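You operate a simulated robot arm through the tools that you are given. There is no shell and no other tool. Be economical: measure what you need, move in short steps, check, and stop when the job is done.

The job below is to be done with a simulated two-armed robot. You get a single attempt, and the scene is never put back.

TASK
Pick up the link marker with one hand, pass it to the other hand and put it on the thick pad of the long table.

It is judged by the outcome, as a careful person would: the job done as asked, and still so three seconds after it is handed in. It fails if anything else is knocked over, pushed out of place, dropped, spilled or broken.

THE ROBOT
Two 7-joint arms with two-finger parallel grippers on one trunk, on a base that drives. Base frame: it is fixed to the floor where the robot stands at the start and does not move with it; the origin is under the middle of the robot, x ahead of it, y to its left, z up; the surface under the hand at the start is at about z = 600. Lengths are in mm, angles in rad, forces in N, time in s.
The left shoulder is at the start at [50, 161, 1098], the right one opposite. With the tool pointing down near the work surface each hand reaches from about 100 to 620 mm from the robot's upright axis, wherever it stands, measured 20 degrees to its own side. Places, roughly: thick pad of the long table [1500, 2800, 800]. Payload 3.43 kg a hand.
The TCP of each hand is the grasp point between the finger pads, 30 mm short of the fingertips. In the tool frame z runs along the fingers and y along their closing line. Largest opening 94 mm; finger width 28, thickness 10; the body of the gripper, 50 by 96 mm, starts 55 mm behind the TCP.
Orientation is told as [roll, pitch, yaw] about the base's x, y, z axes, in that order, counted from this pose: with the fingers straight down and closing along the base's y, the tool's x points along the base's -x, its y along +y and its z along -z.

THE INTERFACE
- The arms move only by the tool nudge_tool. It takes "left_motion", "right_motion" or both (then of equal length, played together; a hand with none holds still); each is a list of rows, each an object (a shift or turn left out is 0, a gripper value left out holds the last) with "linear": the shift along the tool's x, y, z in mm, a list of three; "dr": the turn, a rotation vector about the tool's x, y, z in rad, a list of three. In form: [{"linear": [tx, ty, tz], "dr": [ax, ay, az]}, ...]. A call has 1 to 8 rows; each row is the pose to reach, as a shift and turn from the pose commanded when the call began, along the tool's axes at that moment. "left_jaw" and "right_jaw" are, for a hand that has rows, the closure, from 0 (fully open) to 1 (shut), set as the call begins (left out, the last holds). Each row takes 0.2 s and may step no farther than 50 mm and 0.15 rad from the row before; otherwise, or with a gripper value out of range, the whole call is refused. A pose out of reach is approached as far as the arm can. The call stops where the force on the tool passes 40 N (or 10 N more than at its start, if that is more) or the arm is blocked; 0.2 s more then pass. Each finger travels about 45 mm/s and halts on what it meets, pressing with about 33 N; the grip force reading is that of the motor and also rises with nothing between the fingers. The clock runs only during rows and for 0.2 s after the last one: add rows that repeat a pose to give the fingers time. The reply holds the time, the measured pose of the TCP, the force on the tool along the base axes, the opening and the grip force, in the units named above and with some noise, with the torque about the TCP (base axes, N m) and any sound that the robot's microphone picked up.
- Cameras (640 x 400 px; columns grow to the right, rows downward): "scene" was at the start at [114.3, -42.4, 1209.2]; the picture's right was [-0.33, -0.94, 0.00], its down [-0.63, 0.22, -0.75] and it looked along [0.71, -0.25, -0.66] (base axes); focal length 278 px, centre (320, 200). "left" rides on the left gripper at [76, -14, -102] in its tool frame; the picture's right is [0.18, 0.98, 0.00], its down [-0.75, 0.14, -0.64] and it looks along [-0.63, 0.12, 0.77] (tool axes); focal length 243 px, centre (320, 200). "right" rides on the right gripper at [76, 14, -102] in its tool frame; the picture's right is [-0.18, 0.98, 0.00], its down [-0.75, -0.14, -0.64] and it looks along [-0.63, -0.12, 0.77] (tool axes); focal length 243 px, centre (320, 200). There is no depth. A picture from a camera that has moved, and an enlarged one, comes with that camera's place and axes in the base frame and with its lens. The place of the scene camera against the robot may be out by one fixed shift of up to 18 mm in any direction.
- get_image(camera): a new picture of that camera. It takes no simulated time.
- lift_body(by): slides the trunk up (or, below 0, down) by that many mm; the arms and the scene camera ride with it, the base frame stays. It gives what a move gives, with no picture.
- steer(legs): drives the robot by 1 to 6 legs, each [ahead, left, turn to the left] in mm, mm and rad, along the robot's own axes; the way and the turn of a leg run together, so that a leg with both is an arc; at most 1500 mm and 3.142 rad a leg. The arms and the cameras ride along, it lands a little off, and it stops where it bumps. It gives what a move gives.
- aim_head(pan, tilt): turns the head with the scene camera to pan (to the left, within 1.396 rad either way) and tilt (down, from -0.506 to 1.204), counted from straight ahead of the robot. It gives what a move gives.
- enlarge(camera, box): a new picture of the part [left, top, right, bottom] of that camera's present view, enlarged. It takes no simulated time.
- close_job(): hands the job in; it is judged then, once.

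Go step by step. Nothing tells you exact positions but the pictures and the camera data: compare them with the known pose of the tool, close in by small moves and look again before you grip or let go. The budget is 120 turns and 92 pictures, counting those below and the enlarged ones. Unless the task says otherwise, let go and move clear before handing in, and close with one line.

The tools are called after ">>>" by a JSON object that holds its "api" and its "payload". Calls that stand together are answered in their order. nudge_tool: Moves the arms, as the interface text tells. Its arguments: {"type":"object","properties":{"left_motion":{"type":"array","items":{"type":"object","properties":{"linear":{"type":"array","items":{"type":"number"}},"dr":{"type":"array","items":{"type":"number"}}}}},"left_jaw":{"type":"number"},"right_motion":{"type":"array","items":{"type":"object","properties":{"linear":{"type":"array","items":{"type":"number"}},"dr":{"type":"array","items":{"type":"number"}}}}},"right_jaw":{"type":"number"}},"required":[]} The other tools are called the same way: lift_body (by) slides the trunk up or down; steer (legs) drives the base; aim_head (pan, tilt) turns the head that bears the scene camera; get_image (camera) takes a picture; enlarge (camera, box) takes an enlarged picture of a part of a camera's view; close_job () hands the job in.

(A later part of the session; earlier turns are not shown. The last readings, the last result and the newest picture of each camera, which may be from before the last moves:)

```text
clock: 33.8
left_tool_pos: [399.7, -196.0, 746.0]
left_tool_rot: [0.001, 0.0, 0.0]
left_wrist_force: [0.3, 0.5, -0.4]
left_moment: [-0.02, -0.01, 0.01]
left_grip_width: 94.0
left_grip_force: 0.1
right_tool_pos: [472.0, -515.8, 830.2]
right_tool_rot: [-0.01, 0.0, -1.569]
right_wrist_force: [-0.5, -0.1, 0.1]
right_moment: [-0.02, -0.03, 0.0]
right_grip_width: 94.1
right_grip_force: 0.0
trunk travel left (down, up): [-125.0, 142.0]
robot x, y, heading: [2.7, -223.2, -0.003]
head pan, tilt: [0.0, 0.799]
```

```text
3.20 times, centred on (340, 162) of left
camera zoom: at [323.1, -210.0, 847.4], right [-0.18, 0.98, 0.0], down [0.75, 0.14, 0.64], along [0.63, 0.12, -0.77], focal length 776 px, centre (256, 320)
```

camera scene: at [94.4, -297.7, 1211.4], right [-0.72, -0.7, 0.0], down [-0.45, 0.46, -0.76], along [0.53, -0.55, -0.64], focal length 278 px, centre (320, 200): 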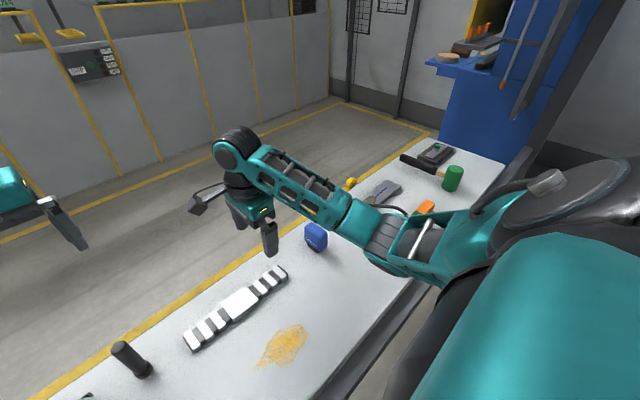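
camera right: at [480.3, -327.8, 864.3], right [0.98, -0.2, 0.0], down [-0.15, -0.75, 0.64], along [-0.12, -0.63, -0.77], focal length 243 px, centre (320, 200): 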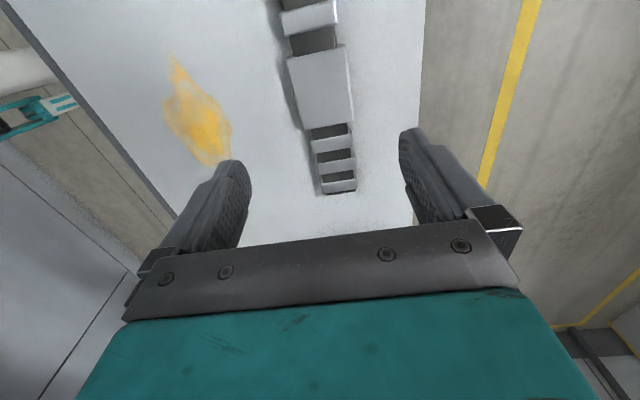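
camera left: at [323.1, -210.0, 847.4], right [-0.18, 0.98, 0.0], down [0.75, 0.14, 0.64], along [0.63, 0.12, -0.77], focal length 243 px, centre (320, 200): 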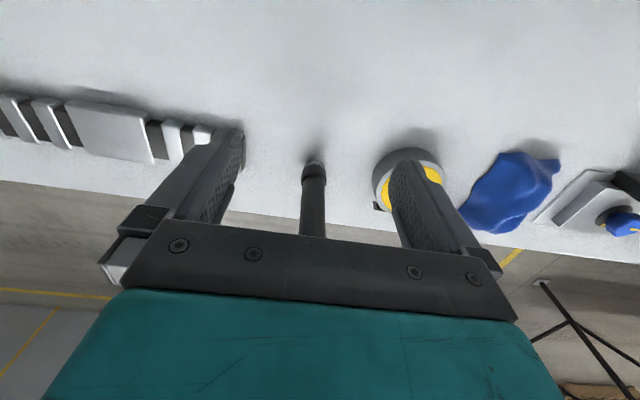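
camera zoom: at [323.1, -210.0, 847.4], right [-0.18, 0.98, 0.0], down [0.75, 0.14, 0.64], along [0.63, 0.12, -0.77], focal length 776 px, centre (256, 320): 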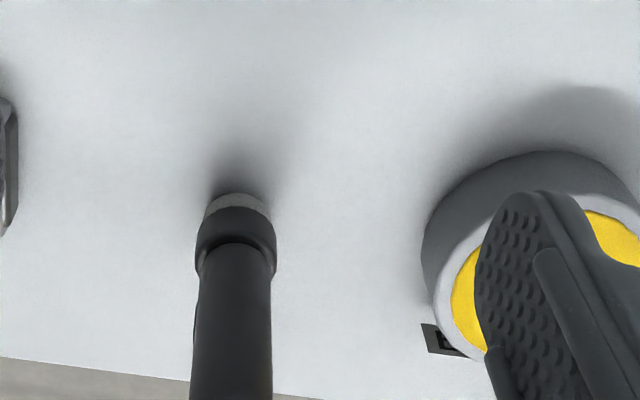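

Close up it is a short dark rod with a collar, either a marker-like pen or a torch standing on end. I'll test it gently: move the left hand above it, aligned, and check before descending.

>>> {"api": "nudge_tool", "payload": {"left_motion": [{"linear": [0, 3, -30]}, {"linear": [0, 6, -65]}, {"linear": [-40, 7, -70]}, {"linear": [-80, 7, -70]}]}}

>>> {"api": "get_image", "payload": {"camera": "left"}}

>>> {"api": "enlarge", "payload": {"camera": "scene", "box": [200, 120, 400, 245]}}

```text
clock: 34.8
left_tool_pos: [482.3, -187.7, 815.2]
left_tool_rot: [0.001, -0.001, 0.0]
left_wrist_force: [0.0, -0.2, -0.5]
left_moment: [-0.03, 0.02, -0.02]
left_grip_width: 94.2
left_grip_force: 0.0
right_tool_pos: [472.7, -514.9, 829.6]
right_tool_rot: [-0.013, 0.0, -1.571]
right_wrist_force: [0.4, 0.4, 0.2]
right_moment: [0.02, -0.02, 0.01]
right_grip_width: 94.0
right_grip_force: 0.2
trunk travel left (down, up): [-125.0, 142.0]
robot x, y, heading: [3.3, -221.8, -0.002]
head pan, tilt: [0.0, 0.799]
```

```text
59 pictures are left
camera left: at [404.3, -201.7, 917.8], right [-0.18, 0.98, 0.0], down [0.75, 0.14, 0.64], along [0.63, 0.12, -0.77], focal length 243 px, centre (320, 200)
```

left: 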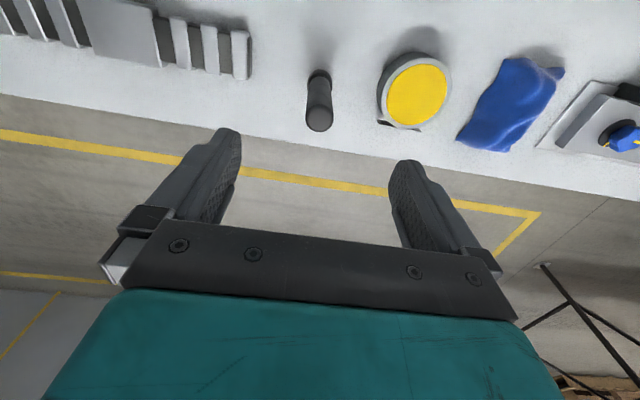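

```text
3.20 times, centred on (300, 182) of scene
camera zoom: at [116.1, -236.8, 1203.1], right [0.0, -1.0, 0.0], down [-0.72, 0.0, -0.7], along [0.7, 0.0, -0.72], focal length 889 px, centre (384, 256)
```

zoom: 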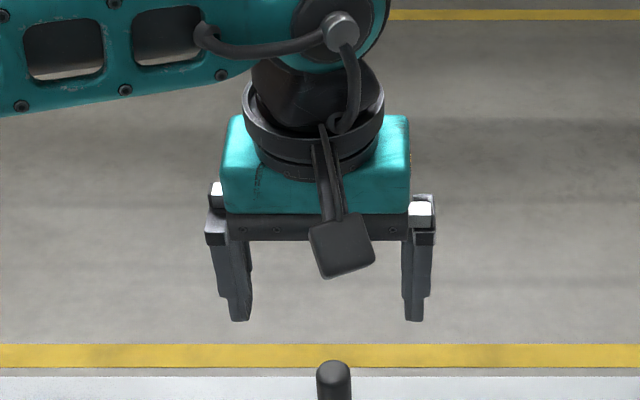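

The rod is at about [477,-188] with its top at z≈732, centred between the fingers in y. I'll descend around it.

>>> {"api": "nudge_tool", "payload": {"left_motion": [{"linear": [5, 0, 30]}, {"linear": [5, 0, 60]}, {"linear": [5, 0, 90]}, {"linear": [5, 0, 115]}]}}

>>> {"api": "get_image", "payload": {"camera": "left"}}

>>> {"api": "enlarge", "payload": {"camera": "scene", "box": [200, 150, 400, 275]}}

```text
clock: 35.8
left_tool_pos: [475.0, -189.4, 699.7]
left_tool_rot: [0.001, 0.001, 0.001]
left_wrist_force: [0.5, 0.0, -0.2]
left_moment: [0.02, -0.01, -0.01]
left_grip_width: 94.2
left_grip_force: 0.0
right_tool_pos: [472.3, -515.9, 829.5]
right_tool_rot: [-0.013, 0.001, -1.57]
right_wrist_force: [1.5, -0.1, 0.6]
right_moment: [0.0, -0.03, 0.01]
right_grip_width: 93.8
right_grip_force: 0.1
trunk travel left (down, up): [-125.0, 142.0]
robot x, y, heading: [0.8, -222.6, -0.003]
head pan, tilt: [0.0, 0.799]
```

```text
57 pictures are left
camera left: at [398.1, -203.5, 802.2], right [-0.18, 0.98, 0.0], down [0.75, 0.14, 0.64], along [0.63, 0.12, -0.77], focal length 243 px, centre (320, 200)
```

left: 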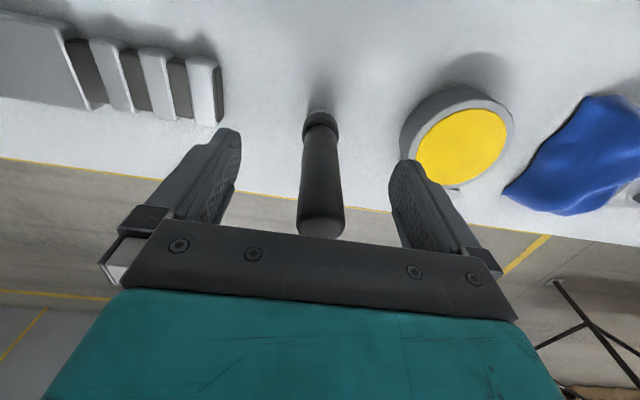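

```text
3.20 times, centred on (300, 212) of scene
camera zoom: at [116.0, -236.8, 1203.1], right [0.0, -1.0, 0.0], down [-0.72, 0.0, -0.7], along [0.7, 0.0, -0.72], focal length 889 px, centre (384, 160)
```

zoom: 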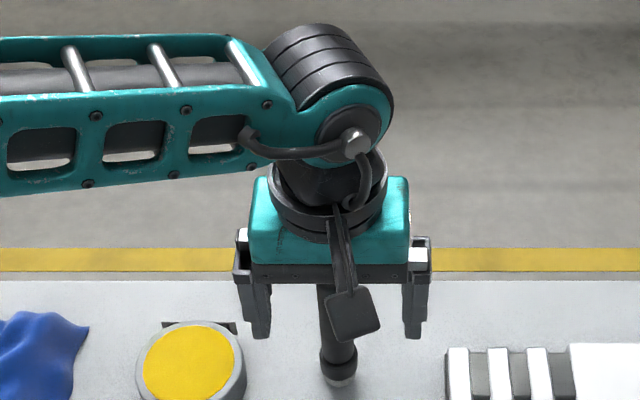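

Centred within a couple of millimetres. I'll close and try a small lift.

>>> {"api": "nudge_tool", "payload": {"left_motion": [{}, {}, {}, {}, {}, {}], "left_jaw": 1}}

>>> {"api": "nudge_tool", "payload": {"left_motion": [{"linear": [0, 0, -1]}, {"linear": [0, 0, -3]}, {"linear": [0, 0, -6]}, {"linear": [0, 0, -10]}]}}

>>> {"api": "get_image", "payload": {"camera": "left"}}

```text
clock: 37.2
left_tool_pos: [474.4, -188.7, 701.0]
left_tool_rot: [0.0, -0.001, 0.0]
left_wrist_force: [0.6, -0.5, 0.3]
left_moment: [0.02, 0.04, -0.02]
left_grip_width: 24.2
left_grip_force: 33.1
right_tool_pos: [472.3, -514.2, 829.1]
right_tool_rot: [-0.012, 0.001, -1.571]
right_wrist_force: [-0.1, -0.5, 0.5]
right_moment: [-0.02, -0.02, 0.04]
right_grip_width: 94.0
right_grip_force: 0.1
trunk travel left (down, up): [-125.0, 142.0]
robot x, y, heading: [-5.1, -218.7, -0.002]
head pan, tilt: [0.0, 0.799]
```

```text
clock: 38.2
left_tool_pos: [476.0, -187.4, 710.9]
left_tool_rot: [-0.001, 0.001, 0.001]
left_wrist_force: [0.6, 0.6, -1.4]
left_moment: [0.02, 0.0, -0.03]
left_grip_width: 24.1
left_grip_force: 33.2
right_tool_pos: [471.4, -514.0, 830.0]
right_tool_rot: [-0.012, 0.0, -1.571]
right_wrist_force: [0.5, -0.1, -0.5]
right_moment: [-0.04, 0.02, -0.02]
right_grip_width: 94.0
right_grip_force: 0.1
trunk travel left (down, up): [-125.0, 142.0]
robot x, y, heading: [2.9, -222.6, 0.004]
head pan, tilt: [0.0, 0.799]
```

```text
55 pictures are left
camera left: at [398.7, -202.5, 812.3], right [-0.18, 0.98, 0.0], down [0.75, 0.14, 0.64], along [0.63, 0.12, -0.77], focal length 243 px, centre (320, 200)
```

left: 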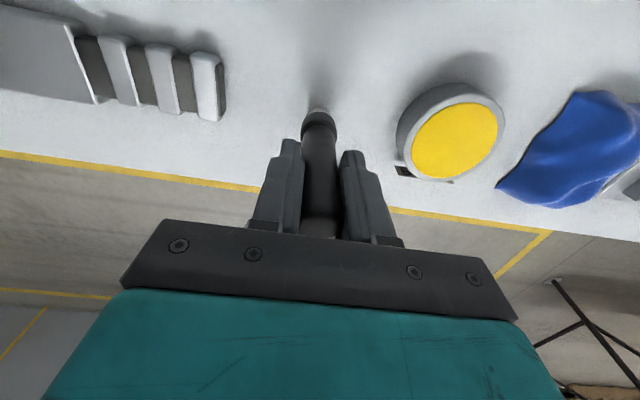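

The rod lifts freely and weighs very little, unlike the bar. I'll raise it and inspect it with both cameras to see what it really is.

>>> {"api": "nudge_tool", "payload": {"left_motion": [{"linear": [0, 0, -40]}, {"linear": [0, 0, -80]}, {"linear": [0, 0, -120]}, {"linear": [0, 0, -160]}]}}

>>> {"api": "aim_head", "payload": {"pan": 0.0, "tilt": 0.6}}

>>> {"api": "enlarge", "payload": {"camera": "scene", "box": [220, 110, 400, 222]}}

>>> {"api": "enlarge", "payload": {"camera": "left", "box": [240, 90, 400, 250]}}

```text
clock: 39.2
left_tool_pos: [474.7, -186.1, 870.2]
left_tool_rot: [0.0, -0.001, -0.001]
left_wrist_force: [-0.3, 0.1, -1.0]
left_moment: [-0.02, -0.01, -0.03]
left_grip_width: 24.2
left_grip_force: 33.1
right_tool_pos: [472.3, -514.1, 829.6]
right_tool_rot: [-0.012, 0.0, -1.571]
right_wrist_force: [-0.5, 0.0, 0.1]
right_moment: [0.03, 0.05, -0.02]
right_grip_width: 94.0
right_grip_force: 0.1
trunk travel left (down, up): [-125.0, 142.0]
robot x, y, heading: [0.0, -222.7, 0.003]
head pan, tilt: [0.0, 0.799]
```

```text
clock: 39.9
left_tool_pos: [474.3, -186.2, 867.9]
left_tool_rot: [0.001, 0.0, 0.0]
left_wrist_force: [0.0, 0.7, -0.6]
left_moment: [0.0, 0.02, -0.03]
left_grip_width: 24.2
left_grip_force: 32.7
right_tool_pos: [473.5, -515.2, 830.0]
right_tool_rot: [-0.014, 0.0, -1.571]
right_wrist_force: [0.4, -0.2, -0.2]
right_moment: [0.02, 0.0, -0.02]
right_grip_width: 94.1
right_grip_force: 0.0
trunk travel left (down, up): [-125.0, 142.0]
robot x, y, heading: [-1.1, -221.0, 0.001]
head pan, tilt: [0.0, 0.6]
```

```text
3.56 times, centred on (310, 166) of scene
camera zoom: at [123.8, -236.8, 1219.9], right [0.0, -1.0, 0.0], down [-0.57, 0.0, -0.82], along [0.82, 0.0, -0.57], focal length 987 px, centre (356, 321)
```

zoom: 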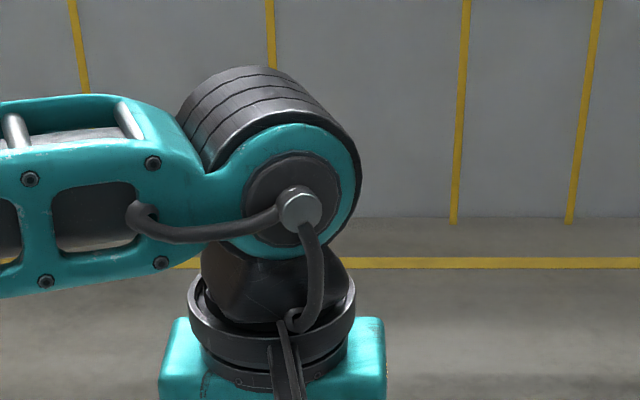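

```text
2.50 times, centred on (320, 170) of left
camera zoom: at [398.1, -201.4, 969.9], right [-0.18, 0.98, 0.0], down [0.75, 0.14, 0.64], along [0.63, 0.12, -0.77], focal length 606 px, centre (320, 275)
```

zoom: 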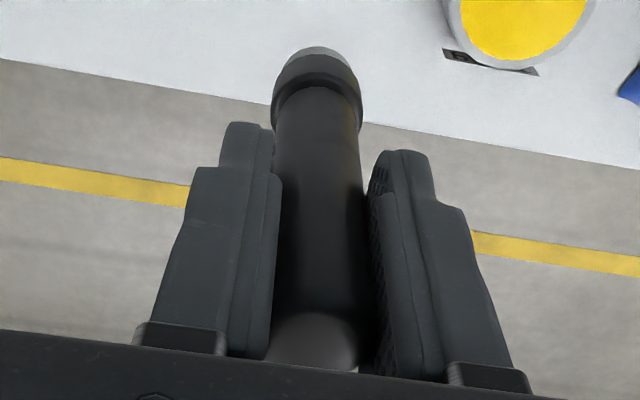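

I'll tilt the hand so that the rod's lower end faces the scene camera, to see whether it is a lens (a torch) or a pen cap.

>>> {"api": "nudge_tool", "payload": {"left_motion": [{"dr": [0, 0.15, 0]}, {"dr": [0, 0.3, 0]}, {"dr": [0, 0.45, 0]}, {"dr": [0, 0.6, 0]}, {"dr": [0, 0.75, 0]}, {"dr": [0, 0.9, 0]}]}}

>>> {"api": "enlarge", "payload": {"camera": "scene", "box": [220, 150, 400, 262]}}

```text
clock: 41.3
left_tool_pos: [461.8, -186.5, 876.6]
left_tool_rot: [-0.011, 0.848, -0.011]
left_wrist_force: [-0.9, 0.3, -1.9]
left_moment: [-0.04, -0.07, 0.04]
left_grip_width: 24.2
left_grip_force: 33.1
left hand out of reach, approached as far as the arm can: row 6
right_tool_pos: [473.0, -514.3, 829.9]
right_tool_rot: [-0.013, -0.001, -1.572]
right_wrist_force: [0.8, 0.2, 0.2]
right_moment: [-0.03, 0.01, 0.02]
right_grip_width: 94.2
right_grip_force: 0.1
trunk travel left (down, up): [-125.0, 142.0]
robot x, y, heading: [1.1, -223.0, -0.003]
head pan, tilt: [0.0, 0.6]
```

```text
3.56 times, centred on (310, 206) of scene
camera zoom: at [124.8, -235.3, 1219.8], right [0.0, -1.0, 0.0], down [-0.57, 0.0, -0.82], along [0.82, 0.0, -0.57], focal length 987 px, centre (356, 179)
```

zoom: 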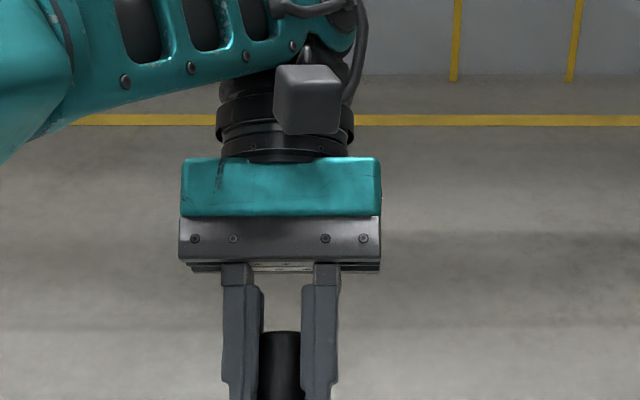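

>>> {"api": "enlarge", "payload": {"camera": "scene", "box": [240, 210, 380, 300]}}

```text
4.44 times, centred on (310, 255) of scene
camera zoom: at [124.8, -235.3, 1219.8], right [0.0, -1.0, 0.0], down [-0.57, 0.0, -0.82], along [0.82, 0.0, -0.57], focal length 1234 px, centre (364, -44)
```

zoom: 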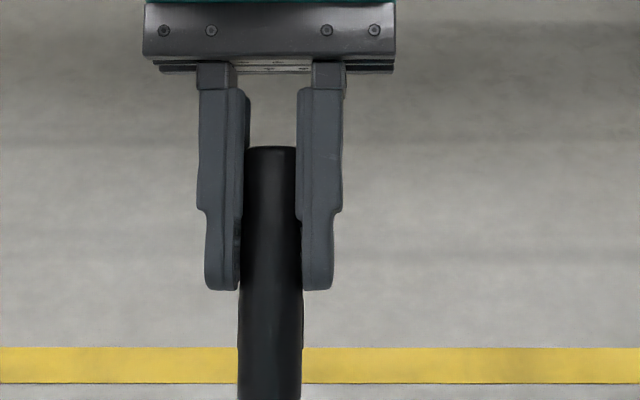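

>>> {"api": "enlarge", "payload": {"camera": "scene", "box": [250, 260, 370, 340]}}

```text
5.00 times, centred on (310, 300) of scene
camera zoom: at [124.8, -235.3, 1219.8], right [0.0, -1.0, 0.0], down [-0.57, 0.0, -0.82], along [0.82, 0.0, -0.57], focal length 1389 px, centre (370, -300)
```

zoom: 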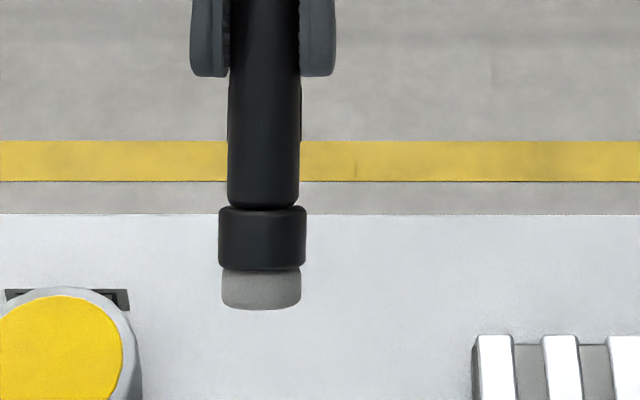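

The rod ends in a collar and a pale blunt tip, like a chunky ink marker. Before I commit, I'll bring the hand upright and take a closer look at the unclear items at the right end of the bench.

>>> {"api": "nudge_tool", "payload": {"left_motion": [{"dr": [0, -0.15, 0]}, {"dr": [0, -0.3, 0]}, {"dr": [0, -0.45, 0]}, {"dr": [0, -0.6, 0]}, {"dr": [0, -0.75, 0]}, {"dr": [0, -0.848, 0]}]}}

>>> {"api": "nudge_tool", "payload": {"right_motion": [{"linear": [0, -40, -10]}, {"linear": [0, -80, -20]}, {"linear": [0, -120, -20]}, {"linear": [0, -160, -20]}]}}

>>> {"api": "aim_head", "payload": {"pan": -0.9, "tilt": 0.55}}

>>> {"api": "get_image", "payload": {"camera": "scene"}}

>>> {"api": "get_image", "payload": {"camera": "right"}}

```text
clock: 42.7
left_tool_pos: [461.9, -186.4, 877.6]
left_tool_rot: [0.0, -0.002, -0.002]
left_wrist_force: [0.0, -0.3, -0.5]
left_moment: [-0.04, 0.01, 0.02]
left_grip_width: 24.1
left_grip_force: 33.3
right_tool_pos: [471.9, -514.2, 829.8]
right_tool_rot: [-0.013, 0.0, -1.569]
right_wrist_force: [0.9, 0.5, -0.4]
right_moment: [0.01, -0.03, -0.02]
right_grip_width: 93.9
right_grip_force: 0.0
trunk travel left (down, up): [-125.0, 142.0]
robot x, y, heading: [0.2, -223.1, -0.003]
head pan, tilt: [0.0, 0.6]
```

```text
clock: 43.7
left_tool_pos: [461.1, -186.9, 877.1]
left_tool_rot: [0.001, -0.001, -0.002]
left_wrist_force: [0.6, 0.5, -0.6]
left_moment: [-0.01, 0.02, -0.02]
left_grip_width: 24.1
left_grip_force: 33.0
right_tool_pos: [311.9, -513.2, 853.4]
right_tool_rot: [-0.011, 0.002, -1.571]
right_wrist_force: [-0.1, -0.3, -0.2]
right_moment: [0.03, -0.02, -0.03]
right_grip_width: 94.0
right_grip_force: 0.1
trunk travel left (down, up): [-125.0, 142.0]
robot x, y, heading: [-2.7, -219.3, 0.001]
head pan, tilt: [0.0, 0.6]
```

```text
clock: 44.9
left_tool_pos: [460.7, -186.0, 876.2]
left_tool_rot: [-0.001, -0.002, -0.002]
left_wrist_force: [0.7, -0.6, -0.6]
left_moment: [0.03, -0.03, 0.0]
left_grip_width: 23.7
left_grip_force: 33.3
right_tool_pos: [311.8, -513.3, 853.2]
right_tool_rot: [-0.012, 0.0, -1.57]
right_wrist_force: [-0.1, -0.6, 0.2]
right_moment: [-0.01, -0.02, -0.06]
right_grip_width: 94.1
right_grip_force: 0.0
trunk travel left (down, up): [-125.0, 142.0]
robot x, y, heading: [-0.6, -221.4, -0.0]
head pan, tilt: [-0.901, 0.55]
```

```text
49 pictures are left
camera scene: at [91.2, -307.1, 1224.5], right [-0.78, -0.62, 0.0], down [-0.32, 0.41, -0.85], along [0.53, -0.67, -0.52], focal length 278 px, centre (320, 200)
```

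scene: 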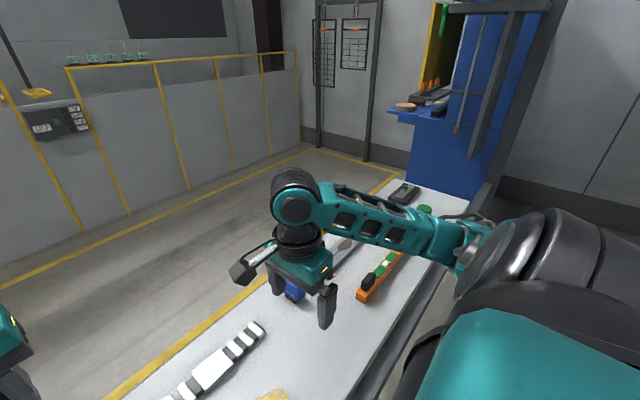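

```text
48 pictures are left
camera right: at [326.0, -437.4, 954.7], right [0.98, -0.18, -0.01], down [-0.13, -0.75, 0.64], along [-0.13, -0.63, -0.77], focal length 243 px, centre (320, 200)
```

right: 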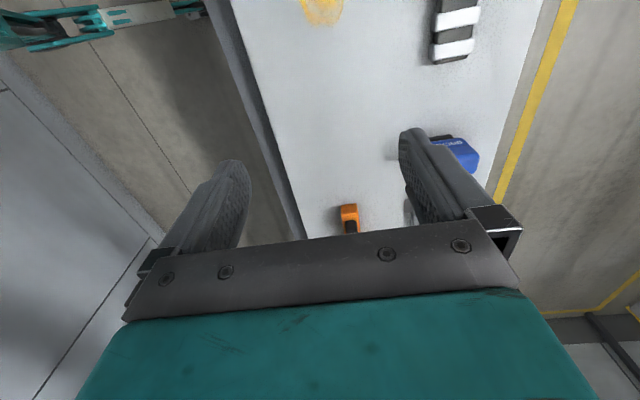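

None of the other items is a marker: there is a level, mallet, grease, box slides, and controls fixed to the bench. So I take the loose pen-like rod to be the link marker. Now I'll tilt the left hand 45° so the free lower end points towards the right hand.

>>> {"api": "nudge_tool", "payload": {"left_motion": [{"linear": [5, -2, -4], "dr": [0.131, 0, 0]}, {"linear": [10, -3, -8], "dr": [0.262, 0, 0]}, {"linear": [15, -5, -12], "dr": [0.393, 0, 0]}, {"linear": [20, -6, -16], "dr": [0.524, 0, 0]}, {"linear": [26, -8, -20], "dr": [0.655, 0, 0]}, {"linear": [31, -9, -23], "dr": [0.785, 0, 0]}]}}

>>> {"api": "aim_head", "payload": {"pan": -0.1, "tilt": 0.75}}

>>> {"api": "get_image", "payload": {"camera": "scene"}}

```text
clock: 46.3
left_tool_pos: [430.6, -194.0, 901.2]
left_tool_rot: [-0.788, -0.002, 0.001]
left_wrist_force: [0.0, 0.1, -0.8]
left_moment: [0.06, -0.01, -0.01]
left_grip_width: 23.9
left_grip_force: 33.0
right_tool_pos: [311.2, -512.8, 853.7]
right_tool_rot: [-0.012, 0.0, -1.571]
right_wrist_force: [0.7, 0.2, 0.3]
right_moment: [-0.01, -0.02, 0.01]
right_grip_width: 94.2
right_grip_force: 0.0
trunk travel left (down, up): [-125.0, 142.0]
robot x, y, heading: [-1.0, -222.7, -0.002]
head pan, tilt: [-0.901, 0.55]
```

```text
clock: 47.5
left_tool_pos: [430.5, -195.9, 900.5]
left_tool_rot: [-0.786, -0.002, -0.002]
left_wrist_force: [-0.4, 0.5, -1.1]
left_moment: [0.05, 0.02, 0.01]
left_grip_width: 23.9
left_grip_force: 33.2
right_tool_pos: [310.5, -513.9, 851.8]
right_tool_rot: [-0.012, 0.002, -1.571]
right_wrist_force: [-1.0, 0.5, 0.3]
right_moment: [0.01, -0.03, 0.0]
right_grip_width: 93.9
right_grip_force: 0.1
trunk travel left (down, up): [-125.0, 142.0]
robot x, y, heading: [-1.3, -221.7, 0.004]
head pan, tilt: [-0.099, 0.75]
```

```text
47 pictures are left
camera scene: at [117.8, -245.1, 1207.1], right [-0.1, -0.99, 0.0], down [-0.68, 0.07, -0.73], along [0.73, -0.07, -0.68], focal length 278 px, centre (320, 200)
```

scene: 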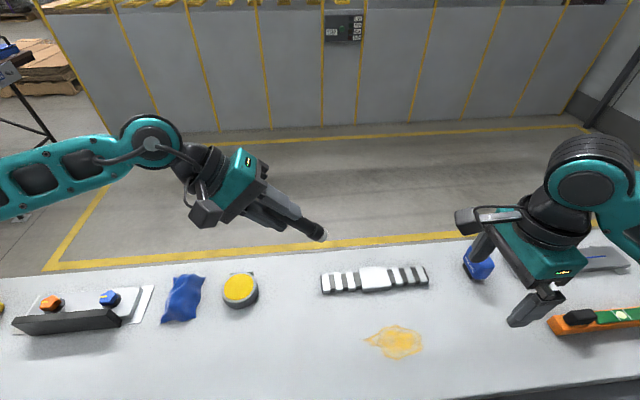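

The left hand has the rod pointing right and down at 45°. I'll bring the right hand to a standoff with its fingers perpendicular to the rod, closing along x.

>>> {"api": "nudge_tool", "payload": {"right_motion": [{"linear": [20, 15, -35], "dr": [0, 0.131, 0]}, {"linear": [50, 35, -60], "dr": [0, 0.262, 0]}, {"linear": [85, 58, -72], "dr": [0, 0.393, 0]}, {"linear": [120, 80, -80], "dr": [0, 0.524, 0]}, {"linear": [155, 102, -86], "dr": [0, 0.655, 0]}, {"linear": [180, 115, -89], "dr": [0, 0.785, 0]}, {"linear": [203, 119.5, -89], "dr": [0, 0.785, 0]}]}}

>>> {"api": "get_image", "payload": {"camera": "scene"}}

>>> {"api": "get_image", "payload": {"camera": "right"}}

```text
clock: 49.1
left_tool_pos: [431.3, -194.7, 900.1]
left_tool_rot: [-0.784, -0.001, 0.0]
left_wrist_force: [0.2, -0.5, -1.5]
left_moment: [0.04, 0.02, -0.01]
left_grip_width: 23.2
left_grip_force: 33.3
right_tool_pos: [432.5, -310.3, 938.0]
right_tool_rot: [-0.017, 0.786, -1.583]
right_wrist_force: [-0.5, 0.2, 0.7]
right_moment: [0.04, 0.02, -0.03]
right_grip_width: 94.0
right_grip_force: 0.1
trunk travel left (down, up): [-125.0, 142.0]
robot x, y, heading: [2.0, -221.4, -0.002]
head pan, tilt: [-0.099, 0.75]
```

```text
46 pictures are left
camera scene: at [117.9, -244.9, 1207.1], right [-0.1, -1.0, 0.0], down [-0.68, 0.07, -0.73], along [0.73, -0.07, -0.68], focal length 278 px, centre (320, 200)
```

scene: 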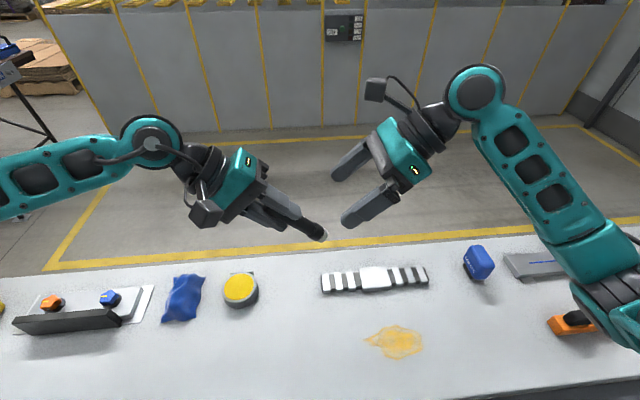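

```text
45 pictures are left
camera right: at [446.7, -328.8, 1065.0], right [0.98, -0.13, -0.14], down [-0.14, -0.99, -0.08], along [-0.13, 0.1, -0.99], focal length 243 px, centre (320, 200)
```

right: 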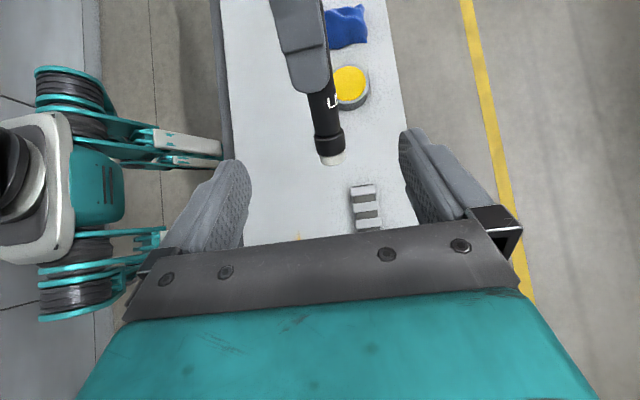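

There is lettering on the side of the rod; I'll enlarge it.

>>> {"api": "enlarge", "payload": {"camera": "right", "box": [280, 60, 380, 180]}}

```text
3.33 times, centred on (330, 120) of right
camera zoom: at [446.7, -328.8, 1065.0], right [0.98, -0.13, -0.14], down [-0.14, -0.99, -0.08], along [-0.13, 0.1, -0.99], focal length 809 px, centre (287, 467)
```

zoom: 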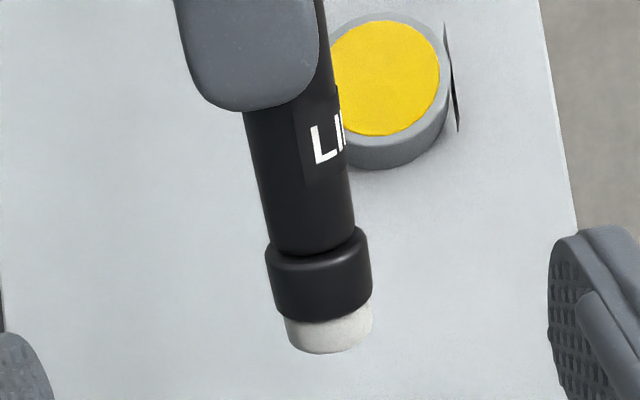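

The label reads "LI…", so this rod is the LINK marker. I'll advance the right hand along its approach most of the way and check.

>>> {"api": "nudge_tool", "payload": {"right_motion": [{"linear": [1, -0.5, 25], "dr": [0, 0, -0.012]}, {"linear": [2, -1, 50], "dr": [0, 0, -0.012]}, {"linear": [2.5, -1.5, 75], "dr": [0, 0, -0.012]}]}}

>>> {"api": "enlarge", "payload": {"camera": "scene", "box": [220, 120, 440, 258]}}

>>> {"api": "get_image", "payload": {"camera": "right"}}

```text
clock: 49.9
left_tool_pos: [431.2, -194.8, 900.2]
left_tool_rot: [-0.784, -0.002, -0.002]
left_wrist_force: [-0.9, -0.1, -1.1]
left_moment: [0.09, 0.01, 0.02]
left_grip_width: 23.6
left_grip_force: 33.1
right_tool_pos: [432.9, -256.5, 888.3]
right_tool_rot: [-0.006, 0.785, -1.566]
right_wrist_force: [0.5, -0.3, -0.2]
right_moment: [0.0, 0.0, 0.02]
right_grip_width: 93.9
right_grip_force: 0.0
trunk travel left (down, up): [-125.0, 142.0]
robot x, y, heading: [2.7, -222.1, 0.001]
head pan, tilt: [-0.099, 0.75]
```

```text
2.90 times, centred on (330, 189) of scene
camera zoom: at [117.9, -244.9, 1207.1], right [-0.1, -1.0, 0.0], down [-0.68, 0.07, -0.73], along [0.73, -0.07, -0.68], focal length 805 px, centre (291, 232)
```

zoom: 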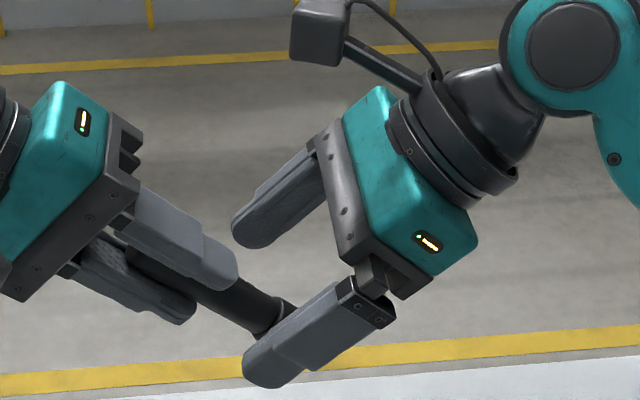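

```text
42 pictures are left
camera right: at [445.9, -275.0, 1013.7], right [0.98, -0.12, -0.13], down [-0.13, -0.99, -0.08], along [-0.12, 0.09, -0.99], focal length 243 px, centre (320, 200)
```

right: 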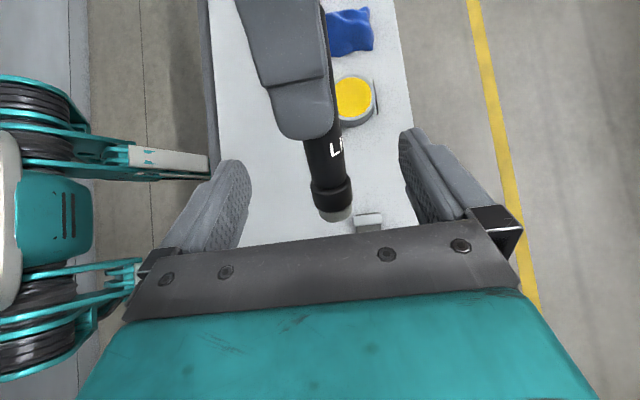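

Alignment is good: the right TCP is 52 mm beyond the left one along the rod, with 35 mm left to go. I'll close in and grip.

>>> {"api": "nudge_tool", "payload": {"right_motion": [{"linear": [-1, -1.5, 12]}, {"linear": [-1, -1.5, 24]}, {"linear": [-1, -1.5, 35]}]}}

>>> {"api": "enlarge", "payload": {"camera": "scene", "box": [220, 120, 440, 258]}}

>>> {"api": "enlarge", "payload": {"camera": "right", "box": [220, 100, 440, 260]}}

```text
clock: 50.7
left_tool_pos: [431.1, -195.7, 900.1]
left_tool_rot: [-0.785, -0.002, -0.002]
left_wrist_force: [-0.1, 0.5, -1.1]
left_moment: [0.04, 0.02, 0.01]
left_grip_width: 23.5
left_grip_force: 32.8
right_tool_pos: [429.7, -231.8, 863.2]
right_tool_rot: [-0.005, 0.785, -1.567]
right_wrist_force: [0.8, -0.8, 0.1]
right_moment: [0.02, -0.01, 0.0]
right_grip_width: 93.9
right_grip_force: 0.0
trunk travel left (down, up): [-125.0, 142.0]
robot x, y, heading: [-0.2, -223.2, -0.004]
head pan, tilt: [-0.099, 0.75]
```

```text
2.90 times, centred on (330, 189) of scene
camera zoom: at [117.9, -245.0, 1207.1], right [-0.1, -1.0, 0.0], down [-0.68, 0.07, -0.73], along [0.73, -0.07, -0.68], focal length 805 px, centre (291, 232)
```

zoom: 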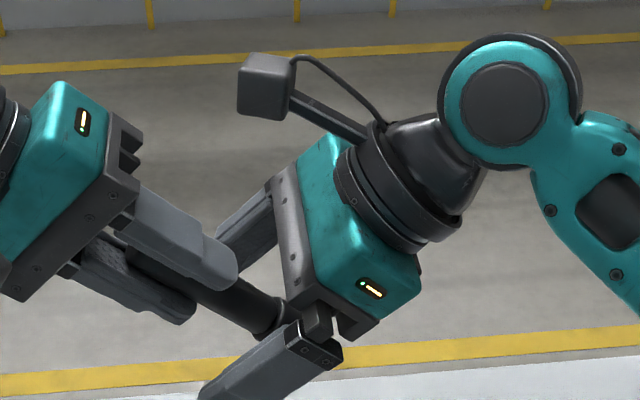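

```text
2.50 times, centred on (330, 180) of right
camera zoom: at [443.3, -250.1, 987.7], right [0.98, -0.12, -0.13], down [-0.13, -0.99, -0.08], along [-0.12, 0.09, -0.99], focal length 606 px, centre (295, 250)
```

zoom: 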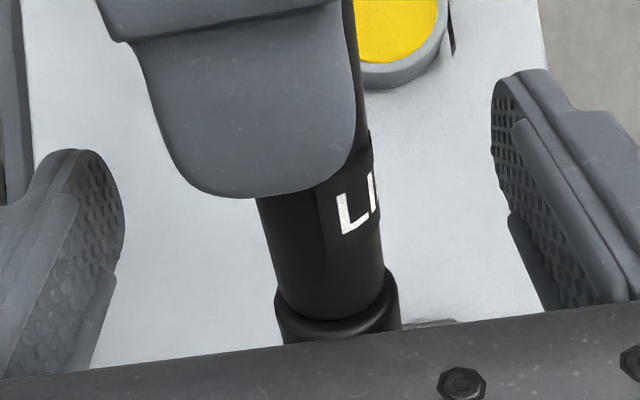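

The rod sits about 5 mm off to +x in the right gripper, and there is room to shift a bit towards the collar. I'll centre, then close.

>>> {"api": "nudge_tool", "payload": {"right_motion": [{"linear": [-4, 4.5, 2]}]}}

>>> {"api": "nudge_tool", "payload": {"right_motion": [{}, {}, {}, {}, {}, {}, {}], "right_jaw": 1}}

>>> {"api": "enlarge", "payload": {"camera": "right", "box": [220, 100, 440, 260]}}

>>> {"api": "enlarge", "payload": {"camera": "scene", "box": [220, 140, 440, 278]}}

```text
clock: 51.1
left_tool_pos: [432.4, -195.4, 900.9]
left_tool_rot: [-0.786, -0.002, 0.0]
left_wrist_force: [-0.6, -0.3, -0.8]
left_moment: [0.04, -0.01, 0.01]
left_grip_width: 23.4
left_grip_force: 33.3
right_tool_pos: [433.2, -232.4, 857.5]
right_tool_rot: [-0.004, 0.786, -1.565]
right_wrist_force: [0.1, 0.4, 0.2]
right_moment: [-0.02, 0.0, -0.02]
right_grip_width: 94.0
right_grip_force: 0.1
trunk travel left (down, up): [-125.0, 142.0]
robot x, y, heading: [1.3, -225.7, -0.005]
head pan, tilt: [-0.099, 0.75]
```

```text
clock: 52.7
left_tool_pos: [430.4, -196.5, 899.4]
left_tool_rot: [-0.785, 0.0, -0.001]
left_wrist_force: [-6.3, -0.4, 1.0]
left_moment: [-0.15, 0.08, -0.07]
left_grip_width: 23.7
left_grip_force: 33.1
right_tool_pos: [434.4, -232.8, 858.7]
right_tool_rot: [-0.006, 0.785, -1.567]
right_wrist_force: [5.1, -0.6, -1.2]
right_moment: [0.11, 0.15, -0.16]
right_grip_width: 26.5
right_grip_force: 32.7
trunk travel left (down, up): [-125.0, 142.0]
robot x, y, heading: [-1.0, -219.3, 0.002]
head pan, tilt: [-0.099, 0.75]
```

```text
2.50 times, centred on (330, 180) of right
camera zoom: at [447.8, -251.7, 983.6], right [0.98, -0.12, -0.13], down [-0.13, -0.99, -0.08], along [-0.12, 0.09, -0.99], focal length 606 px, centre (295, 250)
```

zoom: 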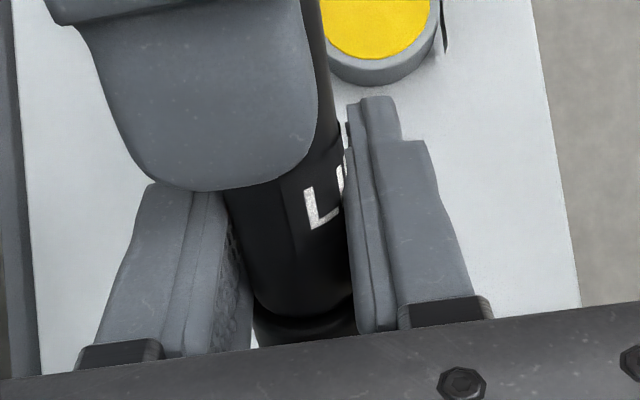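

```text
2.90 times, centred on (330, 209) of scene
camera zoom: at [117.8, -245.0, 1207.1], right [-0.1, -1.0, 0.0], down [-0.68, 0.07, -0.73], along [0.73, -0.07, -0.68], focal length 805 px, centre (291, 174)
```

zoom: 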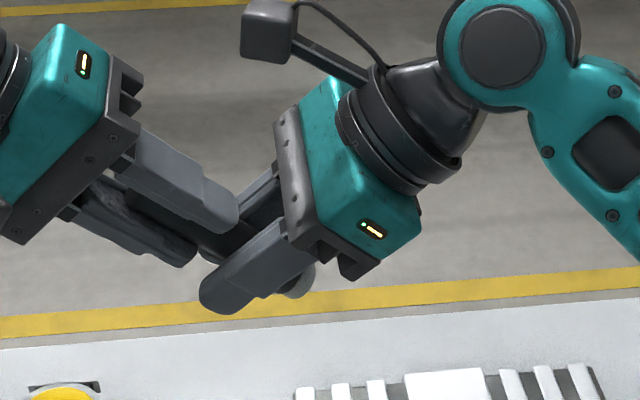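

Both hands hold the rod now. I'll open the left jaw only partly, to stay clear of the right gripper body, and back it off along its fingers.

>>> {"api": "nudge_tool", "payload": {"left_motion": [{}, {}, {}], "left_jaw": 0.6}}

>>> {"api": "nudge_tool", "payload": {"left_motion": [{"linear": [0, 0, -15]}, {"linear": [0, 0, -40]}, {"linear": [0, 0, -75]}, {"linear": [0, 0, -110]}]}}

>>> {"api": "get_image", "payload": {"camera": "scene"}}

>>> {"api": "get_image", "payload": {"camera": "right"}}

```text
clock: 53.5
left_tool_pos: [430.2, -195.5, 900.6]
left_tool_rot: [-0.786, -0.003, 0.0]
left_wrist_force: [-0.3, -0.5, 0.9]
left_moment: [-0.01, 0.04, 0.0]
left_grip_width: 37.7
left_grip_force: 0.0
right_tool_pos: [433.7, -231.7, 858.1]
right_tool_rot: [-0.006, 0.783, -1.567]
right_wrist_force: [0.1, 0.2, -0.2]
right_moment: [0.0, -0.01, -0.03]
right_grip_width: 26.5
right_grip_force: 32.7
trunk travel left (down, up): [-125.0, 142.0]
robot x, y, heading: [-0.2, -222.1, -0.004]
head pan, tilt: [-0.099, 0.75]
```

```text
clock: 54.5
left_tool_pos: [431.3, -118.9, 976.9]
left_tool_rot: [-0.785, -0.003, -0.003]
left_wrist_force: [1.1, 0.2, -0.1]
left_moment: [0.04, 0.0, -0.01]
left_grip_width: 37.3
left_grip_force: 0.1
right_tool_pos: [434.4, -232.6, 857.9]
right_tool_rot: [-0.004, 0.786, -1.566]
right_wrist_force: [-0.9, -0.3, -0.3]
right_moment: [0.03, 0.0, 0.01]
right_grip_width: 26.5
right_grip_force: 32.8
trunk travel left (down, up): [-125.0, 142.0]
robot x, y, heading: [-0.0, -220.4, 0.0]
head pan, tilt: [-0.099, 0.75]
```

```text
37 pictures are left
camera scene: at [117.8, -244.9, 1207.1], right [-0.1, -1.0, 0.0], down [-0.68, 0.07, -0.73], along [0.73, -0.07, -0.68], focal length 278 px, centre (320, 200)
```

scene: 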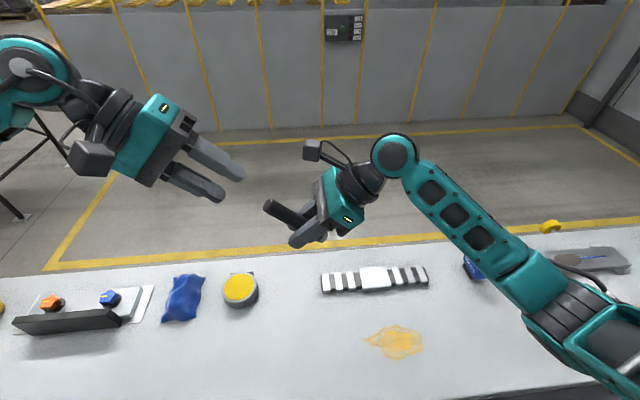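

```text
36 pictures are left
camera right: at [447.4, -251.4, 983.7], right [0.98, -0.12, -0.13], down [-0.13, -0.99, -0.08], along [-0.12, 0.09, -0.99], focal length 243 px, centre (320, 200)
```

right: 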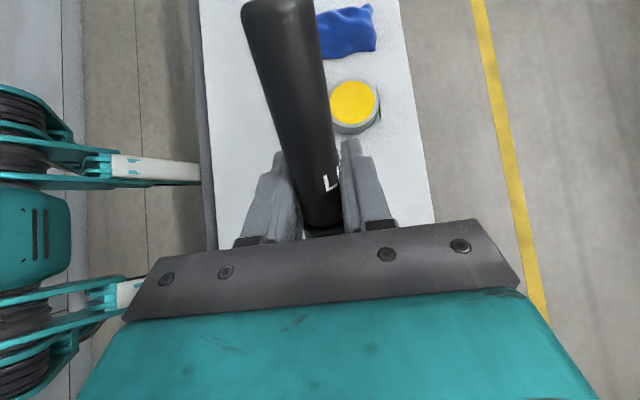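

Handover complete: the right hand holds the marker securely. Next I'll bring both hands into a compact, fingers-down carrying pose and look for a route to the long table.

>>> {"api": "nudge_tool", "payload": {"right_motion": [{"linear": [-9, -17, -31], "dr": [0, -0.131, 0]}, {"linear": [-18, -35, -61], "dr": [0, -0.262, 0]}, {"linear": [-27, -52, -92], "dr": [0, -0.393, 0]}, {"linear": [-36, -69, -123], "dr": [0, -0.524, 0]}, {"linear": [-45, -87, -153], "dr": [0, -0.655, 0]}, {"linear": [-54, -104, -184], "dr": [0, -0.785, 0]}], "left_motion": [{"linear": [17, 15, -9], "dr": [-0.131, 0, 0]}, {"linear": [34, 30, -17], "dr": [-0.262, 0, 0]}, {"linear": [51, 45, -26], "dr": [-0.393, 0, 0]}, {"linear": [68, 60, -34], "dr": [-0.524, 0, 0]}, {"linear": [85, 75, -43], "dr": [-0.655, 0, 0]}, {"linear": [101, 89, -51], "dr": [-0.785, 0, 0]}]}}

>>> {"api": "aim_head", "payload": {"pan": 1.39, "tilt": 0.35}}

>>> {"api": "get_image", "payload": {"camera": "scene"}}

>>> {"api": "aim_head", "payload": {"pan": 0.7, "tilt": 0.25}}

>>> {"api": "get_image", "payload": {"camera": "scene"}}

```text
clock: 55.9
left_tool_pos: [329.9, -16.9, 951.5]
left_tool_rot: [0.002, -0.004, 0.001]
left_wrist_force: [0.7, 0.6, -0.1]
left_moment: [-0.01, -0.01, 0.02]
left_grip_width: 37.8
left_grip_force: 0.0
right_tool_pos: [330.0, -402.5, 949.2]
right_tool_rot: [-0.004, -0.002, -1.563]
right_wrist_force: [0.2, 0.1, -0.7]
right_moment: [0.03, 0.05, -0.01]
right_grip_width: 26.6
right_grip_force: 33.4
trunk travel left (down, up): [-125.0, 142.0]
robot x, y, heading: [0.5, -220.3, 0.0]
head pan, tilt: [-0.099, 0.75]
```

```text
clock: 57.5
left_tool_pos: [330.0, -17.2, 952.1]
left_tool_rot: [-0.002, -0.003, 0.0]
left_wrist_force: [-0.3, 0.1, 0.5]
left_moment: [0.01, 0.04, 0.01]
left_grip_width: 37.7
left_grip_force: 0.0
right_tool_pos: [331.6, -400.0, 948.6]
right_tool_rot: [-0.005, 0.002, -1.56]
right_wrist_force: [-0.9, -0.4, -1.6]
right_moment: [0.04, 0.01, 0.01]
right_grip_width: 26.6
right_grip_force: 32.7
trunk travel left (down, up): [-125.0, 142.0]
robot x, y, heading: [-0.6, -225.3, 0.002]
head pan, tilt: [1.389, 0.351]
```

```text
35 pictures are left
camera scene: at [52.2, -145.2, 1242.8], right [0.98, -0.18, 0.0], down [-0.06, -0.34, -0.94], along [0.17, 0.92, -0.34], focal length 278 px, centre (320, 200)
```

scene: 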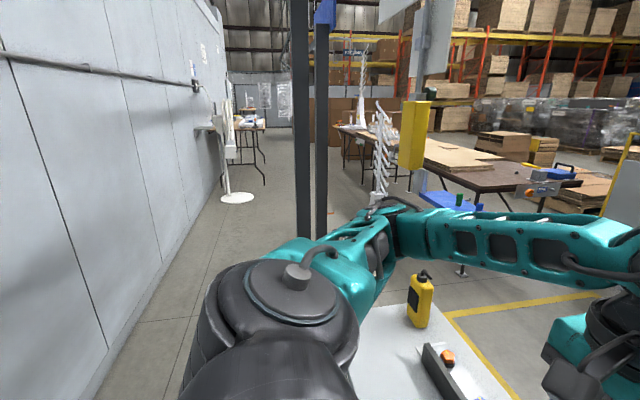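

```text
clock: 58.5
left_tool_pos: [329.2, -16.9, 952.3]
left_tool_rot: [-0.002, -0.003, -0.002]
left_wrist_force: [-0.2, 0.0, 0.5]
left_moment: [0.01, -0.03, 0.01]
left_grip_width: 37.6
left_grip_force: 0.1
right_tool_pos: [330.6, -401.4, 948.1]
right_tool_rot: [-0.003, 0.002, -1.562]
right_wrist_force: [0.6, 0.4, -0.1]
right_moment: [0.04, 0.0, 0.02]
right_grip_width: 26.5
right_grip_force: 33.1
trunk travel left (down, up): [-125.0, 142.0]
robot x, y, heading: [0.3, -224.0, -0.005]
head pan, tilt: [0.7, 0.25]
```

```text
34 pictures are left
camera scene: at [106.7, -176.6, 1252.2], right [0.64, -0.76, 0.0], down [-0.19, -0.16, -0.97], along [0.74, 0.62, -0.25], focal length 278 px, centre (320, 200)
```

scene: 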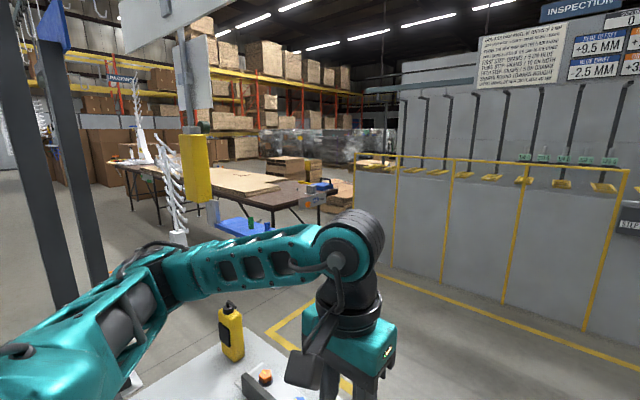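

The route is clear enough. The posts are near [165,1000] and [330,1290], there is a wall around x≈-800, and the long table spans x 1140–1800, y 1080–4700. I'll back away from the bench, turn left and look along the aisle.

>>> {"api": "steer", "payload": {"legs": [[-270, 0, 0]]}}

>>> {"api": "steer", "payload": {"legs": [[0, 0, 1.571]]}}

>>> {"api": "aim_head", "payload": {"pan": 0, "tilt": 0.45}}

>>> {"api": "get_image", "payload": {"camera": "scene"}}

```text
clock: 60.4
left_tool_pos: [60.2, -17.2, 952.5]
left_tool_rot: [-0.001, -0.001, 0.001]
left_wrist_force: [-0.9, 0.1, 0.6]
left_moment: [0.0, 0.02, 0.03]
left_grip_width: 37.6
left_grip_force: 0.1
right_tool_pos: [62.2, -402.8, 949.7]
right_tool_rot: [-0.004, 0.0, -1.561]
right_wrist_force: [-0.4, -1.7, -0.4]
right_moment: [0.01, -0.03, -0.04]
right_grip_width: 26.6
right_grip_force: 33.1
trunk travel left (down, up): [-125.0, 142.0]
robot x, y, heading: [-270.2, -221.6, 0.004]
head pan, tilt: [0.7, 0.25]
```

```text
clock: 64.5
left_tool_pos: [-454.3, 113.6, 953.0]
left_tool_rot: [0.002, -0.002, 1.525]
left_wrist_force: [-1.0, -0.1, 0.5]
left_moment: [0.02, -0.01, 0.01]
left_grip_width: 37.9
left_grip_force: 0.0
right_tool_pos: [-73.1, 103.3, 947.8]
right_tool_rot: [-0.004, 0.004, -0.022]
right_wrist_force: [-0.1, -0.3, -1.9]
right_moment: [0.0, 0.03, -0.01]
right_grip_width: 26.4
right_grip_force: 32.9
trunk travel left (down, up): [-125.0, 142.0]
robot x, y, heading: [-268.8, -224.0, 1.534]
head pan, tilt: [0.7, 0.25]
stopped in leg 1: the robot was blocked; the commanded pose is now the measured one
```

```text
clock: 65.6
left_tool_pos: [-455.0, 113.2, 952.6]
left_tool_rot: [0.001, 0.0, 1.524]
left_wrist_force: [0.2, -0.1, -0.8]
left_moment: [-0.01, 0.0, -0.01]
left_grip_width: 37.6
left_grip_force: 0.1
right_tool_pos: [-72.0, 103.9, 947.9]
right_tool_rot: [-0.006, 0.005, -0.023]
right_wrist_force: [-0.3, -0.8, -0.9]
right_moment: [-0.01, -0.03, -0.01]
right_grip_width: 26.4
right_grip_force: 33.1
trunk travel left (down, up): [-125.0, 142.0]
robot x, y, heading: [-263.6, -222.3, 1.541]
head pan, tilt: [0.0, 0.45]
```

```text
33 pictures are left
camera scene: at [-263.7, -103.8, 1233.4], right [1.0, -0.03, 0.0], down [-0.02, -0.44, -0.9], along [0.03, 0.9, -0.44], focal length 278 px, centre (320, 200)
```

scene: 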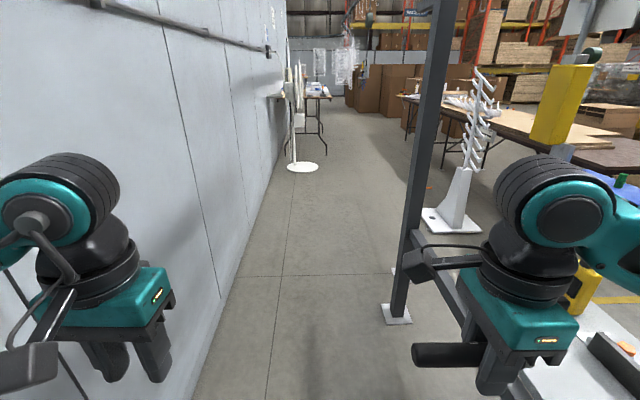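

The turn ended with the left elbow too near the wall: the aisle is narrow and the elbows stick out wide. I'll turn back to face +x and drive sideways through the aisle instead.

>>> {"api": "steer", "payload": {"legs": [[0, 0, -1.541]]}}

>>> {"api": "aim_head", "payload": {"pan": 1.39, "tilt": 0.45}}

>>> {"api": "get_image", "payload": {"camera": "scene"}}

>>> {"api": "get_image", "payload": {"camera": "right"}}

```text
clock: 69.7
left_tool_pos: [56.9, -11.9, 951.5]
left_tool_rot: [-0.003, -0.001, 0.019]
left_wrist_force: [-0.3, 0.3, -0.3]
left_moment: [-0.02, 0.0, 0.0]
left_grip_width: 37.7
left_grip_force: 0.1
right_tool_pos: [68.9, -392.5, 948.8]
right_tool_rot: [-0.005, 0.001, -1.532]
right_wrist_force: [-0.1, -0.8, -0.4]
right_moment: [0.01, 0.04, 0.03]
right_grip_width: 26.4
right_grip_force: 32.9
trunk travel left (down, up): [-125.0, 142.0]
robot x, y, heading: [-266.9, -222.9, 0.031]
head pan, tilt: [0.0, 0.45]
```

```text
clock: 71.2
left_tool_pos: [55.8, -9.8, 951.6]
left_tool_rot: [-0.002, -0.002, 0.017]
left_wrist_force: [0.8, -0.9, 0.7]
left_moment: [0.01, 0.01, 0.01]
left_grip_width: 37.4
left_grip_force: 0.1
right_tool_pos: [69.0, -392.4, 947.9]
right_tool_rot: [-0.005, 0.001, -1.533]
right_wrist_force: [-0.5, 0.1, -1.1]
right_moment: [0.01, -0.03, 0.01]
right_grip_width: 26.6
right_grip_force: 32.7
trunk travel left (down, up): [-125.0, 142.0]
robot x, y, heading: [-267.5, -222.5, 0.03]
head pan, tilt: [1.389, 0.45]
```

```text
32 pictures are left
camera scene: at [-217.9, -144.5, 1233.6], right [0.99, -0.15, 0.0], down [-0.07, -0.43, -0.9], along [0.14, 0.89, -0.44], focal length 278 px, centre (320, 200)
```

scene: 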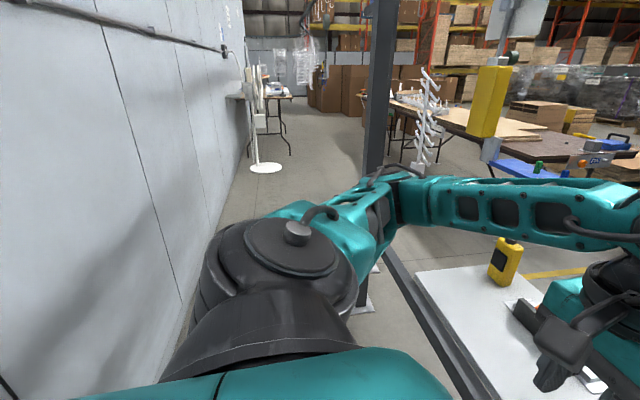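

```text
31 pictures are left
camera right: at [79.7, -315.8, 1051.1], right [0.99, -0.15, 0.0], down [-0.11, -0.76, 0.64], along [-0.1, -0.64, -0.77], focal length 243 px, centre (320, 200)
```

right: 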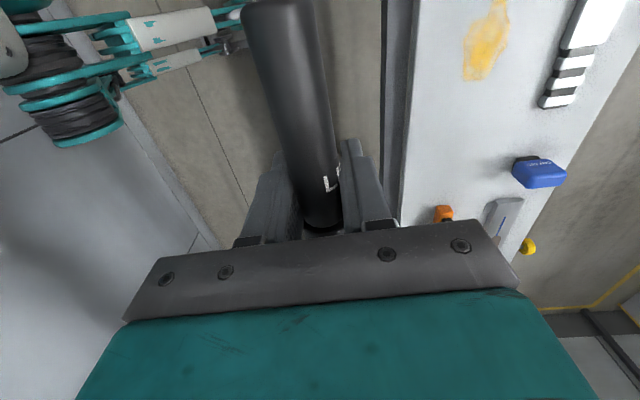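

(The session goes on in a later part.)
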